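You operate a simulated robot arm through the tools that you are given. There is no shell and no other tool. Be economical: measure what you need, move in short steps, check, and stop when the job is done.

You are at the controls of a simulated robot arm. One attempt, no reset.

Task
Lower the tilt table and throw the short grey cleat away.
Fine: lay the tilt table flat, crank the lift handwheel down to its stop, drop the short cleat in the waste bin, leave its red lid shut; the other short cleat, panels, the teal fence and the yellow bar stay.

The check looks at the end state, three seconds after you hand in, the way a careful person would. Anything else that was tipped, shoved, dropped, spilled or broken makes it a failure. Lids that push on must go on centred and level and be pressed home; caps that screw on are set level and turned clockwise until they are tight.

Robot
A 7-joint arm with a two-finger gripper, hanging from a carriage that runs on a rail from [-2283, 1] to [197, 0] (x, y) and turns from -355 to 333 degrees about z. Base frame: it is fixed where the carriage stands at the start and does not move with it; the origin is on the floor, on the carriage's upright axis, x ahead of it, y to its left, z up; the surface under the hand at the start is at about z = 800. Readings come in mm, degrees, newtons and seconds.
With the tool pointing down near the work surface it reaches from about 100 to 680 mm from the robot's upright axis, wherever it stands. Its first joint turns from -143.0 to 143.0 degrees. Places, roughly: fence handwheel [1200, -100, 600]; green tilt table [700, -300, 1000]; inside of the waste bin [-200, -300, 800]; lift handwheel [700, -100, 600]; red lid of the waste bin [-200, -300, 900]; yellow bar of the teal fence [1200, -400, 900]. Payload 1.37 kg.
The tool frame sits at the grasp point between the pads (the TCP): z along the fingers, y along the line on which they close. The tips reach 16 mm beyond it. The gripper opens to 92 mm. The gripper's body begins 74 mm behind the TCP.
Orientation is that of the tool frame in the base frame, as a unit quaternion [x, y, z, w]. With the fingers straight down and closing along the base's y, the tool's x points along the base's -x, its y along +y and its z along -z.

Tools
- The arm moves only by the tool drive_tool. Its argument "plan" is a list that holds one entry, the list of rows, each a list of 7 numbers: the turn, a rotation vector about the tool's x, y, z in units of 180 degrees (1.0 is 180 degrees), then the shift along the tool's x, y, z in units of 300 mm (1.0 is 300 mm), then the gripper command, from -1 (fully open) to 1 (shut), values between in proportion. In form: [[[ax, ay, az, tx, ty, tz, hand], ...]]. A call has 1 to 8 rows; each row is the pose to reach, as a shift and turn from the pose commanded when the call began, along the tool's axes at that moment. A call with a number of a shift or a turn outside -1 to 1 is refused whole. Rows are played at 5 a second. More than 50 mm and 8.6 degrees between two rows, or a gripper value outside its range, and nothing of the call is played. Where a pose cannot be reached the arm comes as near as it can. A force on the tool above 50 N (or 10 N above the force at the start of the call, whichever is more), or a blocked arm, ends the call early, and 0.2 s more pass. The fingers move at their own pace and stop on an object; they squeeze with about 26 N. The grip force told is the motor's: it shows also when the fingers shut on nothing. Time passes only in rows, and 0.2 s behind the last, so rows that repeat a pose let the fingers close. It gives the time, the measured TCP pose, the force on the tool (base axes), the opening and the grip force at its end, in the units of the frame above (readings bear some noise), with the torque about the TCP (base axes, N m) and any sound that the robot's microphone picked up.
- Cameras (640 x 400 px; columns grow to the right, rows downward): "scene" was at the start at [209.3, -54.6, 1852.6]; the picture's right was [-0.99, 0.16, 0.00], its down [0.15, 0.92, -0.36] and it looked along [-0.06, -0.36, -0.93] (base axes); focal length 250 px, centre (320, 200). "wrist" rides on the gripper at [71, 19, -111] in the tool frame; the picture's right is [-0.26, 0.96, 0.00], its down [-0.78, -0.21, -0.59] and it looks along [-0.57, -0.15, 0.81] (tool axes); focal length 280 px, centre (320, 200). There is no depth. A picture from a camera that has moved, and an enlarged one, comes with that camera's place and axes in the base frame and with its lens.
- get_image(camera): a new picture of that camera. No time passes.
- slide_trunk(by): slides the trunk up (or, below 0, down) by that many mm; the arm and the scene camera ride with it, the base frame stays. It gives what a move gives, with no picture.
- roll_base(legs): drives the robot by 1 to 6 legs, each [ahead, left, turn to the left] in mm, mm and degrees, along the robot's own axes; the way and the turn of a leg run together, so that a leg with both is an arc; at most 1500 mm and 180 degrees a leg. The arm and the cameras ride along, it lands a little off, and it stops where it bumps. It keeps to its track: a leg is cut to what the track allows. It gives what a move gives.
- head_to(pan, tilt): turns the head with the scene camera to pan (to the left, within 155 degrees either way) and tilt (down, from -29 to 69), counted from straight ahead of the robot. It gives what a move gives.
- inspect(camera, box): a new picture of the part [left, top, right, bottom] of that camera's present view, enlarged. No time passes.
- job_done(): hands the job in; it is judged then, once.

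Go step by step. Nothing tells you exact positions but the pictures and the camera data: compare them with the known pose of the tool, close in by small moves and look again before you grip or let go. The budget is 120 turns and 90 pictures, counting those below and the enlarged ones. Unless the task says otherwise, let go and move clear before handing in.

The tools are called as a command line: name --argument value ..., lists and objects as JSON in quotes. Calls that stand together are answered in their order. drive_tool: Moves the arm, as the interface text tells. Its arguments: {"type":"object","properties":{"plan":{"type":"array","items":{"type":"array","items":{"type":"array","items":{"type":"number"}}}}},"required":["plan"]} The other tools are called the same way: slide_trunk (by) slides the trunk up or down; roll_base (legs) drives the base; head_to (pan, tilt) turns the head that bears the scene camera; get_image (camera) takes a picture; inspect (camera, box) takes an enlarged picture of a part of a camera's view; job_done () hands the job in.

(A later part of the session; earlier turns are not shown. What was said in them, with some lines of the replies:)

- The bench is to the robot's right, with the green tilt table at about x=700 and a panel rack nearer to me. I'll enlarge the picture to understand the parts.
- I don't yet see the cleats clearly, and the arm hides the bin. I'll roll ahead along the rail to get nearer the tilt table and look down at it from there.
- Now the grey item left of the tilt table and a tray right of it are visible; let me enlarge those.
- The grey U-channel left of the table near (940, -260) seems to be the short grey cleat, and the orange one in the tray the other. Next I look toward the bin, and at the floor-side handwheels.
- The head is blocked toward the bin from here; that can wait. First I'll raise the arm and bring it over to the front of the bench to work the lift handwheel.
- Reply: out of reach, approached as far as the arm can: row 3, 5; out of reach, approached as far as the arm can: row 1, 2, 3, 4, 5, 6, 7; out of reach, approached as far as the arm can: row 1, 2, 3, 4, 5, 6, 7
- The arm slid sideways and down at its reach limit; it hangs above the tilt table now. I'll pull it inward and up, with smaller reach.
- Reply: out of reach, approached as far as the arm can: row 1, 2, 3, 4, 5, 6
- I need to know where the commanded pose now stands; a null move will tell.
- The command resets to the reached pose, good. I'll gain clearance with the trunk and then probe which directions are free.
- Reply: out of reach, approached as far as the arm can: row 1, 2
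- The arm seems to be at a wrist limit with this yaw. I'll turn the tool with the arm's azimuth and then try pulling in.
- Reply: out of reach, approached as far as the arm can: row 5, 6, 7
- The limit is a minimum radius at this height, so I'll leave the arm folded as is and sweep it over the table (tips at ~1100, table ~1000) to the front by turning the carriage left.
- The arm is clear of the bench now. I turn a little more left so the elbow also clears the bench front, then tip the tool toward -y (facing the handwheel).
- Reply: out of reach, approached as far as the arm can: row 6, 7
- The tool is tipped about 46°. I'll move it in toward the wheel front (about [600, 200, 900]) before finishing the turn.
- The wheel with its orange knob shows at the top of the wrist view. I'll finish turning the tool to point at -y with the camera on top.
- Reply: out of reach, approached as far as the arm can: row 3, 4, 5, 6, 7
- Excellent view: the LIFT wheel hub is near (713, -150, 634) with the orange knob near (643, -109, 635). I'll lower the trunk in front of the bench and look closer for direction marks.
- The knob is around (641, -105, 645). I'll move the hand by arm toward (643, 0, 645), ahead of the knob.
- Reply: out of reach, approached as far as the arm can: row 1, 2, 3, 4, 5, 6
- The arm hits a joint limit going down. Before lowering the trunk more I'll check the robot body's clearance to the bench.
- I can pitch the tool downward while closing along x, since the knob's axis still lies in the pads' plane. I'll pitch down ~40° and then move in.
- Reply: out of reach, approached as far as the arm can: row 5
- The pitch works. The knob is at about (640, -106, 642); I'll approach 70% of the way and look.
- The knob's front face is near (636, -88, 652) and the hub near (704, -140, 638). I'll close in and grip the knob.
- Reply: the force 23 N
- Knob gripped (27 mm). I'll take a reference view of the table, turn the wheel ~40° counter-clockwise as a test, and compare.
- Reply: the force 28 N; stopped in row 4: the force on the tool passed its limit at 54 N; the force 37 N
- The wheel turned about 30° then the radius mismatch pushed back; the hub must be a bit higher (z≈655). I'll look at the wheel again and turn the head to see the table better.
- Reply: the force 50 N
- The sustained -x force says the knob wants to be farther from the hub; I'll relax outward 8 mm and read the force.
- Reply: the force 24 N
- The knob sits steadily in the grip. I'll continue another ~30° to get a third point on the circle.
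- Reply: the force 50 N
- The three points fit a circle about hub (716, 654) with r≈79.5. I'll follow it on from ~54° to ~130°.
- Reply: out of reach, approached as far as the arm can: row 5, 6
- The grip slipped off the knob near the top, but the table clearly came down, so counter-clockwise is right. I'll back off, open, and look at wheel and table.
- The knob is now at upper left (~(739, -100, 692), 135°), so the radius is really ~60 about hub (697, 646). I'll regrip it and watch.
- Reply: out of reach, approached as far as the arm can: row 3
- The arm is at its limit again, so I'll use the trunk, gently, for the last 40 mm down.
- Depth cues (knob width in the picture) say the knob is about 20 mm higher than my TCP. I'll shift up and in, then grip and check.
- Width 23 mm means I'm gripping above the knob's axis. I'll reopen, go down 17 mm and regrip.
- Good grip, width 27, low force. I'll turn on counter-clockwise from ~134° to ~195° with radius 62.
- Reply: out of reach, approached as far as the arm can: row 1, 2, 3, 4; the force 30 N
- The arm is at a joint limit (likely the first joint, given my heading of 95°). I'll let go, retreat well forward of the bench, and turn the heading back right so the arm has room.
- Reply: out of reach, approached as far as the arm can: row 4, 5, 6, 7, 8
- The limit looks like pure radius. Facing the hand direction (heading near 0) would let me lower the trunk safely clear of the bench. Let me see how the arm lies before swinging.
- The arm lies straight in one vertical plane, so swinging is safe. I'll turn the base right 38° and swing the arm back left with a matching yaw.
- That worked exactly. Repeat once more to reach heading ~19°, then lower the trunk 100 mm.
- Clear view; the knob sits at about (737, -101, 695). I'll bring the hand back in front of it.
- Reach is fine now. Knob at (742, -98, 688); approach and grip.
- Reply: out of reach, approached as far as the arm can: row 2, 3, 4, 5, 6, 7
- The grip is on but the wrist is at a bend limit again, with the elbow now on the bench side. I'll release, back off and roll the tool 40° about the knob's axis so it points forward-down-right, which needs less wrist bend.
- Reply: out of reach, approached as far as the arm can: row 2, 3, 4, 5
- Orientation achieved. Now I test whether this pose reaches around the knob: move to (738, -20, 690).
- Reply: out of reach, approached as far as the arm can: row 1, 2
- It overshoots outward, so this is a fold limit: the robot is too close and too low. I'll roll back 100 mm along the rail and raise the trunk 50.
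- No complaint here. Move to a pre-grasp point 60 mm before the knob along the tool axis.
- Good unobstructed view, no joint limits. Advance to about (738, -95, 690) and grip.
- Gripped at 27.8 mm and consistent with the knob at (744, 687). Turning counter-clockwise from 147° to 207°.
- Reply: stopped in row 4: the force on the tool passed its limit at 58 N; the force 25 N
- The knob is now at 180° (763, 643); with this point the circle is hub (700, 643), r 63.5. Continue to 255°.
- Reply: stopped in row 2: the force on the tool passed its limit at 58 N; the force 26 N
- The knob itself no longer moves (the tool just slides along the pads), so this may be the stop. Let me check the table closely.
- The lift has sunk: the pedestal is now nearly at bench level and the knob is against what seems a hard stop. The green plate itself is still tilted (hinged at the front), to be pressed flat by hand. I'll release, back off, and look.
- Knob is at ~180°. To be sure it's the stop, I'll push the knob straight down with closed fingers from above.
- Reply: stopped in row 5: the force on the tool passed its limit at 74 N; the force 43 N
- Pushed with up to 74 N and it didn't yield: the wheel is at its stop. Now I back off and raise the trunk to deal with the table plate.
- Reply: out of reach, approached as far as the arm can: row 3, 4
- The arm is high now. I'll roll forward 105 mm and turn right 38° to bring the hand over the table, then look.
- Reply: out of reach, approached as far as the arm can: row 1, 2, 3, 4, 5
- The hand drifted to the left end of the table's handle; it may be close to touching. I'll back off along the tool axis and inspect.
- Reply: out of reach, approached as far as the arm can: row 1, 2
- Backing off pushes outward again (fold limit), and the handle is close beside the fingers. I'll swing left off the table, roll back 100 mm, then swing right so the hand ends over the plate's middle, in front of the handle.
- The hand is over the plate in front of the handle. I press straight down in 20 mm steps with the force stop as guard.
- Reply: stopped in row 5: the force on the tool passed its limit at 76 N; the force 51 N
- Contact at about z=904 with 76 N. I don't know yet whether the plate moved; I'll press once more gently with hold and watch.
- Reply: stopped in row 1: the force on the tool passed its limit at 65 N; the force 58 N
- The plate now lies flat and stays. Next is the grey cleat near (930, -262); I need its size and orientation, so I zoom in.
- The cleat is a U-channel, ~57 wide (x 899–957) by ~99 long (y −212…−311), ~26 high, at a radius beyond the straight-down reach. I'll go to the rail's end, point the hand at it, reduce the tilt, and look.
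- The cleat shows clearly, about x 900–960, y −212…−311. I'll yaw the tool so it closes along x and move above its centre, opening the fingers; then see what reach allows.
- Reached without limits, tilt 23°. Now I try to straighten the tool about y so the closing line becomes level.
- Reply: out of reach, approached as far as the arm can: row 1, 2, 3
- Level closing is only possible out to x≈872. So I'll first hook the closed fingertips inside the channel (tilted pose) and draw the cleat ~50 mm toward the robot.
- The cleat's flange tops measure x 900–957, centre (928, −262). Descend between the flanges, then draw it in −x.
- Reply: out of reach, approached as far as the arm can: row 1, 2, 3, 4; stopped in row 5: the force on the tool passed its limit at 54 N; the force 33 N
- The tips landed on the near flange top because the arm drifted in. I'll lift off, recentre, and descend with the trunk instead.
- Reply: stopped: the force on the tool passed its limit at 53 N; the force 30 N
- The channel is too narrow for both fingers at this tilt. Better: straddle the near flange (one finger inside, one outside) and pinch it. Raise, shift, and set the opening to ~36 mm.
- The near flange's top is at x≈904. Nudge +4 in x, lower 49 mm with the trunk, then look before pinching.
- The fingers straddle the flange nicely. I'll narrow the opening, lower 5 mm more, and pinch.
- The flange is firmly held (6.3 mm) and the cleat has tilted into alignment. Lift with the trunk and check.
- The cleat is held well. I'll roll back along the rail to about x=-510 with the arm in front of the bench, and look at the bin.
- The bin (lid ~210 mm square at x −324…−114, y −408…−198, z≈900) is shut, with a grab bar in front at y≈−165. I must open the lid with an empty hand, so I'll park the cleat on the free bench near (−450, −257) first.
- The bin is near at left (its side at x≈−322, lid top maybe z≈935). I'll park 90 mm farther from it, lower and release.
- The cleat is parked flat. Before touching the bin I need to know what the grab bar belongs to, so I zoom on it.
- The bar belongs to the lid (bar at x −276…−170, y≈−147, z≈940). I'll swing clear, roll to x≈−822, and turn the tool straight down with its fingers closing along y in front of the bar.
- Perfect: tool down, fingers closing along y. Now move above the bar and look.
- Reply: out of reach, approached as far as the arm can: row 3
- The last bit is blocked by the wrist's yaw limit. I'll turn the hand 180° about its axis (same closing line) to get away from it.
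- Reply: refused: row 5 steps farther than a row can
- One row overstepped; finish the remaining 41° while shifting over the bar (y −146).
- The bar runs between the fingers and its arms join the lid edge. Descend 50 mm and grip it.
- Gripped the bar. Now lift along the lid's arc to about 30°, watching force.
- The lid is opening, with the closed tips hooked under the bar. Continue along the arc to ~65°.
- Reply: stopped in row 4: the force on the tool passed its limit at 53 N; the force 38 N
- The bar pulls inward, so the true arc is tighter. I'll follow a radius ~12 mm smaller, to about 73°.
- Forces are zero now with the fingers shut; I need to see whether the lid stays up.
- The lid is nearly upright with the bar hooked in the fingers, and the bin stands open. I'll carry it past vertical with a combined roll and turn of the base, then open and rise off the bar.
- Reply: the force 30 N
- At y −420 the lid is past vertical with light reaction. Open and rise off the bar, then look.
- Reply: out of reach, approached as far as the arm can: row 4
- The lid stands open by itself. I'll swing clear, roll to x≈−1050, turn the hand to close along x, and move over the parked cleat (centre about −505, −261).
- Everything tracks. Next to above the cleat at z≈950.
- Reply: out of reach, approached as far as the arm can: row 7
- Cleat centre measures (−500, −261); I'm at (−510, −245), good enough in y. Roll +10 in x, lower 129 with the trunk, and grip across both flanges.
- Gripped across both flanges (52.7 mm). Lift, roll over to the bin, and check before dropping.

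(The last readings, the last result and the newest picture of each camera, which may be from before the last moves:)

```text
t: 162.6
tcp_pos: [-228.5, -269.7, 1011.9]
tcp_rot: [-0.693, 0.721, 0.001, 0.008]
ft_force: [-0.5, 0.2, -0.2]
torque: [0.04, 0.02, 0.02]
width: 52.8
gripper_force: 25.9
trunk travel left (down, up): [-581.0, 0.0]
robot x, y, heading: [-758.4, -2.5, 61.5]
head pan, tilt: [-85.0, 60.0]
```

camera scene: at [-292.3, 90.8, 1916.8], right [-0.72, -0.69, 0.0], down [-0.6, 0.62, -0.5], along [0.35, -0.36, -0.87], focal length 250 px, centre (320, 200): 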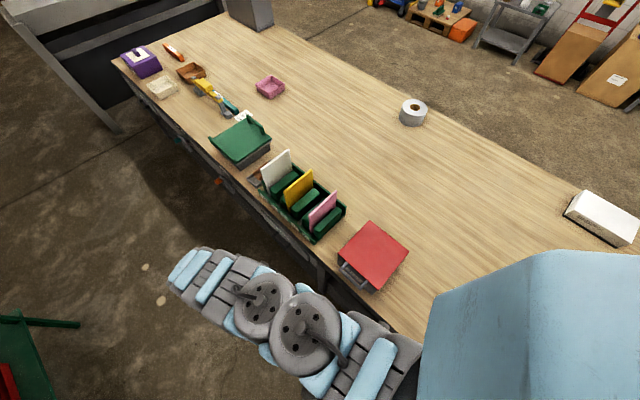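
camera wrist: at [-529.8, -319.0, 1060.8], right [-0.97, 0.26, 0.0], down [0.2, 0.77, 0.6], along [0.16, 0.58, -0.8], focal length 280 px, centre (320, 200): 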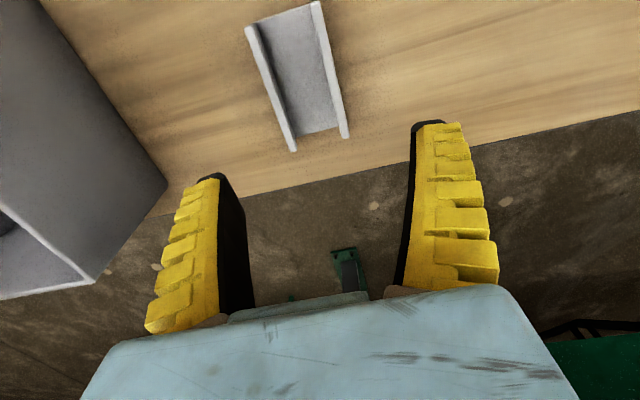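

The cleat is over the bin's middle. Lower it inside the rim and release, then rise.

slide_trunk --by -100

drive_tool --plan '[[[0, 0, 0, 0, 0, 0, -0.6], [0, 0, 0, 0, 0, 0, -0.6], [0, 0, 0, 0, 0, 0, -0.6]]]'

slide_trunk --by 100

get_image --camera "wrist"

```text
t: 163.9
tcp_pos: [-228.8, -271.3, 912.2]
tcp_rot: [-0.693, 0.721, 0.001, 0.007]
ft_force: [-0.1, 0.8, -0.5]
torque: [-0.01, 0.02, 0.06]
width: 52.9
gripper_force: 26.5
trunk travel left (down, up): [-481.0, 100.0]
robot x, y, heading: [-757.1, -0.0, 61.7]
head pan, tilt: [-85.0, 60.0]
```

```text
t: 164.7
tcp_pos: [-228.5, -270.2, 911.6]
tcp_rot: [-0.693, 0.721, 0.001, 0.008]
ft_force: [0.5, 0.0, 0.3]
torque: [-0.04, 0.0, -0.01]
width: 75.4
gripper_force: 1.5
trunk travel left (down, up): [-481.0, 100.0]
robot x, y, heading: [-755.8, 0.4, 61.5]
head pan, tilt: [-85.0, 60.0]
```

```text
t: 166.0
tcp_pos: [-228.9, -269.5, 1011.8]
tcp_rot: [-0.693, 0.721, 0.002, 0.008]
ft_force: [-0.2, -0.1, 0.1]
torque: [0.01, 0.0, -0.04]
width: 75.7
gripper_force: 1.2
trunk travel left (down, up): [-581.0, 0.0]
robot x, y, heading: [-758.7, 1.7, 61.5]
head pan, tilt: [-85.0, 60.0]
```

```text
1 pictures are left
camera wrist: at [-251.6, -343.1, 1122.4], right [-0.95, 0.3, 0.0], down [0.24, 0.76, 0.6], along [0.18, 0.57, -0.8], focal length 280 px, centre (320, 200)
```

wrist: 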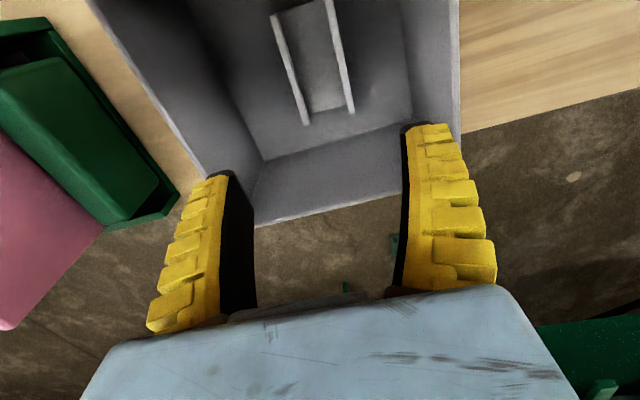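

The cleat lies in the bin. Now to shut the lid I'll regrasp its bar from above: swing clear, raise the hand and turn it to close along y.

roll_base --legs '[[0, 0, 35]]'

drive_tool --plan '[[[0, 0, 0.0475, 0.0144, -0.0304, -0.0854, -0.6], [0, 0, 0.095, 0.0288, -0.0608, -0.171, -0.6], [0, 0, 0.1425, 0.043, -0.091, -0.256, -0.6], [0, 0, 0.19, 0.0575, -0.1215, -0.3415, -0.6], [0, 0, 0.2375, 0.072, -0.152, -0.427, -0.6], [0, 0, 0.285, 0.086, -0.182, -0.512, -0.6], [0, 0, 0.3325, 0.1, -0.2126, -0.598, -0.6], [0, 0, 0.38, 0.115, -0.243, -0.683, -0.6]]]'

```text
t: 168.1
tcp_pos: [-168.2, 81.6, 1012.5]
tcp_rot: [0.877, -0.481, -0.004, -0.007]
ft_force: [-0.8, -0.3, 0.4]
torque: [0.02, -0.01, -0.01]
width: 75.5
gripper_force: 0.7
trunk travel left (down, up): [-581.0, 0.0]
robot x, y, heading: [-759.4, -1.3, 96.2]
head pan, tilt: [-85.0, 60.0]
```

```text
t: 169.9
tcp_pos: [-88.0, 87.1, 1218.9]
tcp_rot: [-0.454, 0.891, 0.007, 0.004]
ft_force: [-0.6, 0.5, 0.2]
torque: [0.01, -0.01, -0.02]
width: 75.2
gripper_force: 1.3
trunk travel left (down, up): [-581.0, 0.0]
robot x, y, heading: [-758.9, 1.2, 96.6]
head pan, tilt: [-85.0, 60.0]
```

Reached r≈677 at z 1219. Shift the base slightly and swing right so the open fingers stand over the bar; use the last picture to verify.

roll_base --legs '[[-2.8, -23.9, 0], [0, 0, -47.8]]'

get_image --camera "wrist"

```text
t: 172.9
tcp_pos: [-218.4, -436.5, 1217.3]
tcp_rot: [-0.055, 0.998, 0.005, 0.007]
ft_force: [-0.4, -0.2, -0.4]
torque: [0.01, 0.01, 0.0]
width: 75.6
gripper_force: 1.6
trunk travel left (down, up): [-581.0, 0.0]
robot x, y, heading: [-735.8, -0.3, 49.0]
head pan, tilt: [-85.0, 60.0]
```

```text
0 pictures are left
camera wrist: at [-292.1, -427.3, 1328.0], right [0.15, 0.99, 0.01], down [0.79, -0.13, 0.6], along [0.59, -0.08, -0.8], focal length 280 px, centre (320, 200)
```

wrist: 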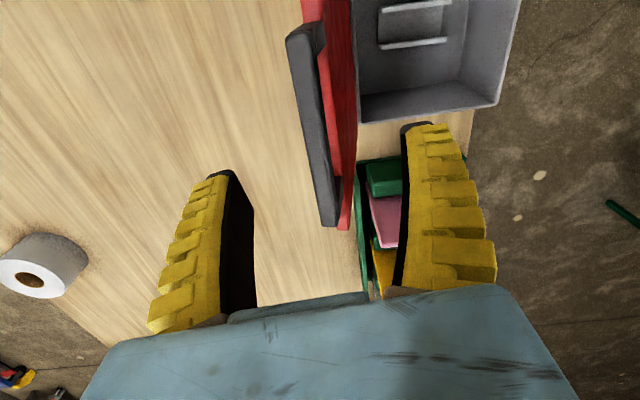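

The bar (y≈−437) lies between the open fingers, the lid edge too. Lower 58 mm and close on the bar.

slide_trunk --by -58

drive_tool --plan '[[[0, 0, 0, 0, 0, 0, -0.6], [0, 0, 0, 0, 0, 0, 1], [0, 0, 0, 0, 0, 0, 1], [0, 0, 0, 0, 0, 0, 1]]]'

```text
t: 173.9
tcp_pos: [-218.9, -435.6, 1159.6]
tcp_rot: [-0.056, 0.998, 0.005, 0.006]
ft_force: [-0.8, 0.6, 0.4]
torque: [-0.02, 0.02, 0.01]
width: 75.3
gripper_force: 0.6
trunk travel left (down, up): [-523.0, 58.0]
robot x, y, heading: [-735.1, -1.5, 48.5]
head pan, tilt: [-85.0, 60.0]
```

```text
t: 174.9
tcp_pos: [-218.9, -437.4, 1159.7]
tcp_rot: [-0.055, 0.998, 0.004, 0.007]
ft_force: [-1.5, 0.3, 3.0]
torque: [0.03, -0.01, -0.04]
width: 0.1
gripper_force: 28.0
trunk travel left (down, up): [-523.0, 58.0]
robot x, y, heading: [-732.3, -0.3, 48.6]
head pan, tilt: [-85.0, 60.0]
```

The pads closed with the bar in the arch above them (as when hooked before). I reverse the opening move: base arc brings the lid forward past vertical.

roll_base --legs '[[-43, 48.8, 10]]'

```text
t: 176.0
tcp_pos: [-214.8, -339.9, 1159.3]
tcp_rot: [-0.143, 0.99, 0.006, 0.006]
ft_force: [-1.2, 0.3, -0.5]
torque: [0.0, -0.01, -0.04]
width: 6.0
gripper_force: 27.6
trunk travel left (down, up): [-523.0, 58.0]
robot x, y, heading: [-797.8, 1.8, 58.5]
head pan, tilt: [-85.0, 60.0]
```

The bar is now held between the pads (6 mm). The opening data fit a hinge at (y −375, z 932) with r 228; follow that arc down to 40°.

drive_tool --plan '[[[0, 0, 0, -0.022, 0.075, 0.023, 1], [0, 0, 0, -0.04, 0.136, 0.043, 1], [0, 0, 0, -0.0575, 0.195, 0.069, 1], [0, 0, 0, -0.074, 0.251, 0.099, 1], [0, 0, 0, -0.09, 0.305, 0.135, 1], [0, 0, 0, -0.105, 0.355, 0.175, 1], [0, 0, 0, -0.1185, 0.402, 0.22, 1], [0, 0, 0, -0.131, 0.445, 0.269, 1]]]'

```text
t: 177.8
tcp_pos: [-216.2, -201.7, 1079.5]
tcp_rot: [-0.142, 0.99, 0.004, 0.006]
ft_force: [-0.1, -8.0, -7.7]
torque: [0.18, 0.16, -0.13]
width: 5.8
gripper_force: 28.0
trunk travel left (down, up): [-523.0, 58.0]
robot x, y, heading: [-800.4, 2.7, 58.8]
head pan, tilt: [-85.0, 60.0]
```

Still held and following. Continue down to closed.

drive_tool --plan '[[[0, 0, 0, -0.012, 0.042, 0.056, 1], [0, 0, 0, -0.022, 0.076, 0.112, 1], [0, 0, 0, -0.031, 0.105, 0.17, 1], [0, 0, 0, -0.038, 0.129, 0.232, 1], [0, 0, 0, -0.044, 0.148, 0.295, 1], [0, 0, 0, -0.048, 0.162, 0.36, 1], [0, 0, 0, -0.05, 0.17, 0.425, 1], [0, 0, 0, -0.051, 0.173, 0.478, 1]]]'

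```text
t: 179.6
tcp_pos: [-212.9, -143.7, 938.9]
tcp_rot: [-0.143, 0.99, 0.006, 0.006]
ft_force: [-1.2, -6.9, -2.0]
torque: [0.13, 0.01, -0.05]
width: 0.2
gripper_force: 27.7
trunk travel left (down, up): [-523.0, 58.0]
robot x, y, heading: [-800.1, -3.0, 59.0]
head pan, tilt: [-85.0, 60.0]
```

The hand is at the closed height, but the bar slipped into the arch, so the lid may rest on the tips. I open to let it down, rise clear, and then press the lid from above as a check.

drive_tool --plan '[[[0, 0, 0, 0, 0, 0, 0.1], [0, 0, 0, 0, 0, 0, 0.1], [0, 0, 0, 0, 0, 0, 0.1], [0, 0, 0, 0, 0, -0.08, 0.1], [0, 0, 0, 0, 0, -0.16, 0.1], [0, 0, 0, 0, 0, -0.24, 0.1], [0, 0, 0, 0, 0, -0.24, 1], [0, 0, 0, 0, 0, -0.24, 1]]]'

drive_tool --plan '[[[0, 0, 0, 0.04, -0.13, 0, 1], [0, 0, 0, 0.075, -0.26, 0, 1], [0, 0, 0, 0.075, -0.26, 0.06, 1], [0, 0, 0, 0.075, -0.26, 0.12, 1], [0, 0, 0, 0.075, -0.26, 0.17, 1], [0, 0, 0, 0.075, -0.26, 0.21, 1], [0, 0, 0, 0.075, -0.26, 0.23, 1]]]'

```text
t: 181.4
tcp_pos: [-211.5, -145.9, 1010.3]
tcp_rot: [-0.142, 0.99, 0.007, 0.005]
ft_force: [-0.2, 0.7, 0.3]
torque: [0.03, 0.01, 0.02]
width: 0.1
gripper_force: 25.8
trunk travel left (down, up): [-523.0, 58.0]
robot x, y, heading: [-800.0, 2.8, 58.7]
head pan, tilt: [-85.0, 60.0]
```

```text
t: 182.8
tcp_pos: [-212.4, -226.0, 952.3]
tcp_rot: [-0.141, 0.99, 0.006, 0.007]
ft_force: [-15.7, 8.4, 39.8]
torque: [-0.25, 0.35, -0.15]
width: 5.9
gripper_force: 28.0
trunk travel left (down, up): [-523.0, 58.0]
robot x, y, heading: [-797.2, -1.9, 58.7]
head pan, tilt: [-85.0, 60.0]
stopped in row 7: the force on the tool passed its limit at 61 N (the readings are from after the stop); the commanded pose is now the measured one
```

The lid resists at z≈936, its closed height, so it is shut. Raise and move clear.

drive_tool --plan '[[[0, 0, 0, 0, 0, -0.1, 1], [0, 0, 0, 0, 0, -0.2, 1], [0, 0, 0, 0, 0, -0.28, 1]]]'

roll_base --legs '[[0, 0, 35]]'

```text
t: 183.6
tcp_pos: [-212.9, -227.9, 1033.4]
tcp_rot: [-0.141, 0.99, 0.005, 0.007]
ft_force: [-0.1, -0.7, -1.0]
torque: [0.0, -0.02, 0.03]
width: 0.0
gripper_force: 27.7
trunk travel left (down, up): [-523.0, 58.0]
robot x, y, heading: [-799.3, 0.7, 58.6]
head pan, tilt: [-85.0, 60.0]
```

```text
t: 185.7
tcp_pos: [-188.5, 148.7, 1033.1]
tcp_rot: [-0.433, 0.901, 0.008, 0.004]
ft_force: [0.2, -0.8, 0.3]
torque: [-0.01, 0.0, 0.0]
width: 0.0
gripper_force: 27.9
trunk travel left (down, up): [-523.0, 58.0]
robot x, y, heading: [-802.2, 1.7, 93.5]
head pan, tilt: [-85.0, 60.0]
```

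The lift is at its stop, the plate is flat, the cleat is in the bin and the lid resisted at closed height, so I hand in.

job_done

```text
The job is handed in.
```

The job is handed in: the tilt table is lowered and laid flat, and the short grey cleat is in the waste bin with the red lid shut.

- **Lift handwheel:** I cranked it about half a turn counter-clockwise. It then held against a 74 N push, so I took that as its stop.
- **Tilt table:** I pressed the green plate down and a later picture showed it lying flat.
- **Red lid:** the pictures had run out by then, so I checked it by touch only. It resisted a 61 N press at about z = 936, matching where its edge sat before I opened it.
- **Everything else:** I did not handle the other short cleat, the panels, the teal fence or the yellow bar. I took no picture of them at the very end.
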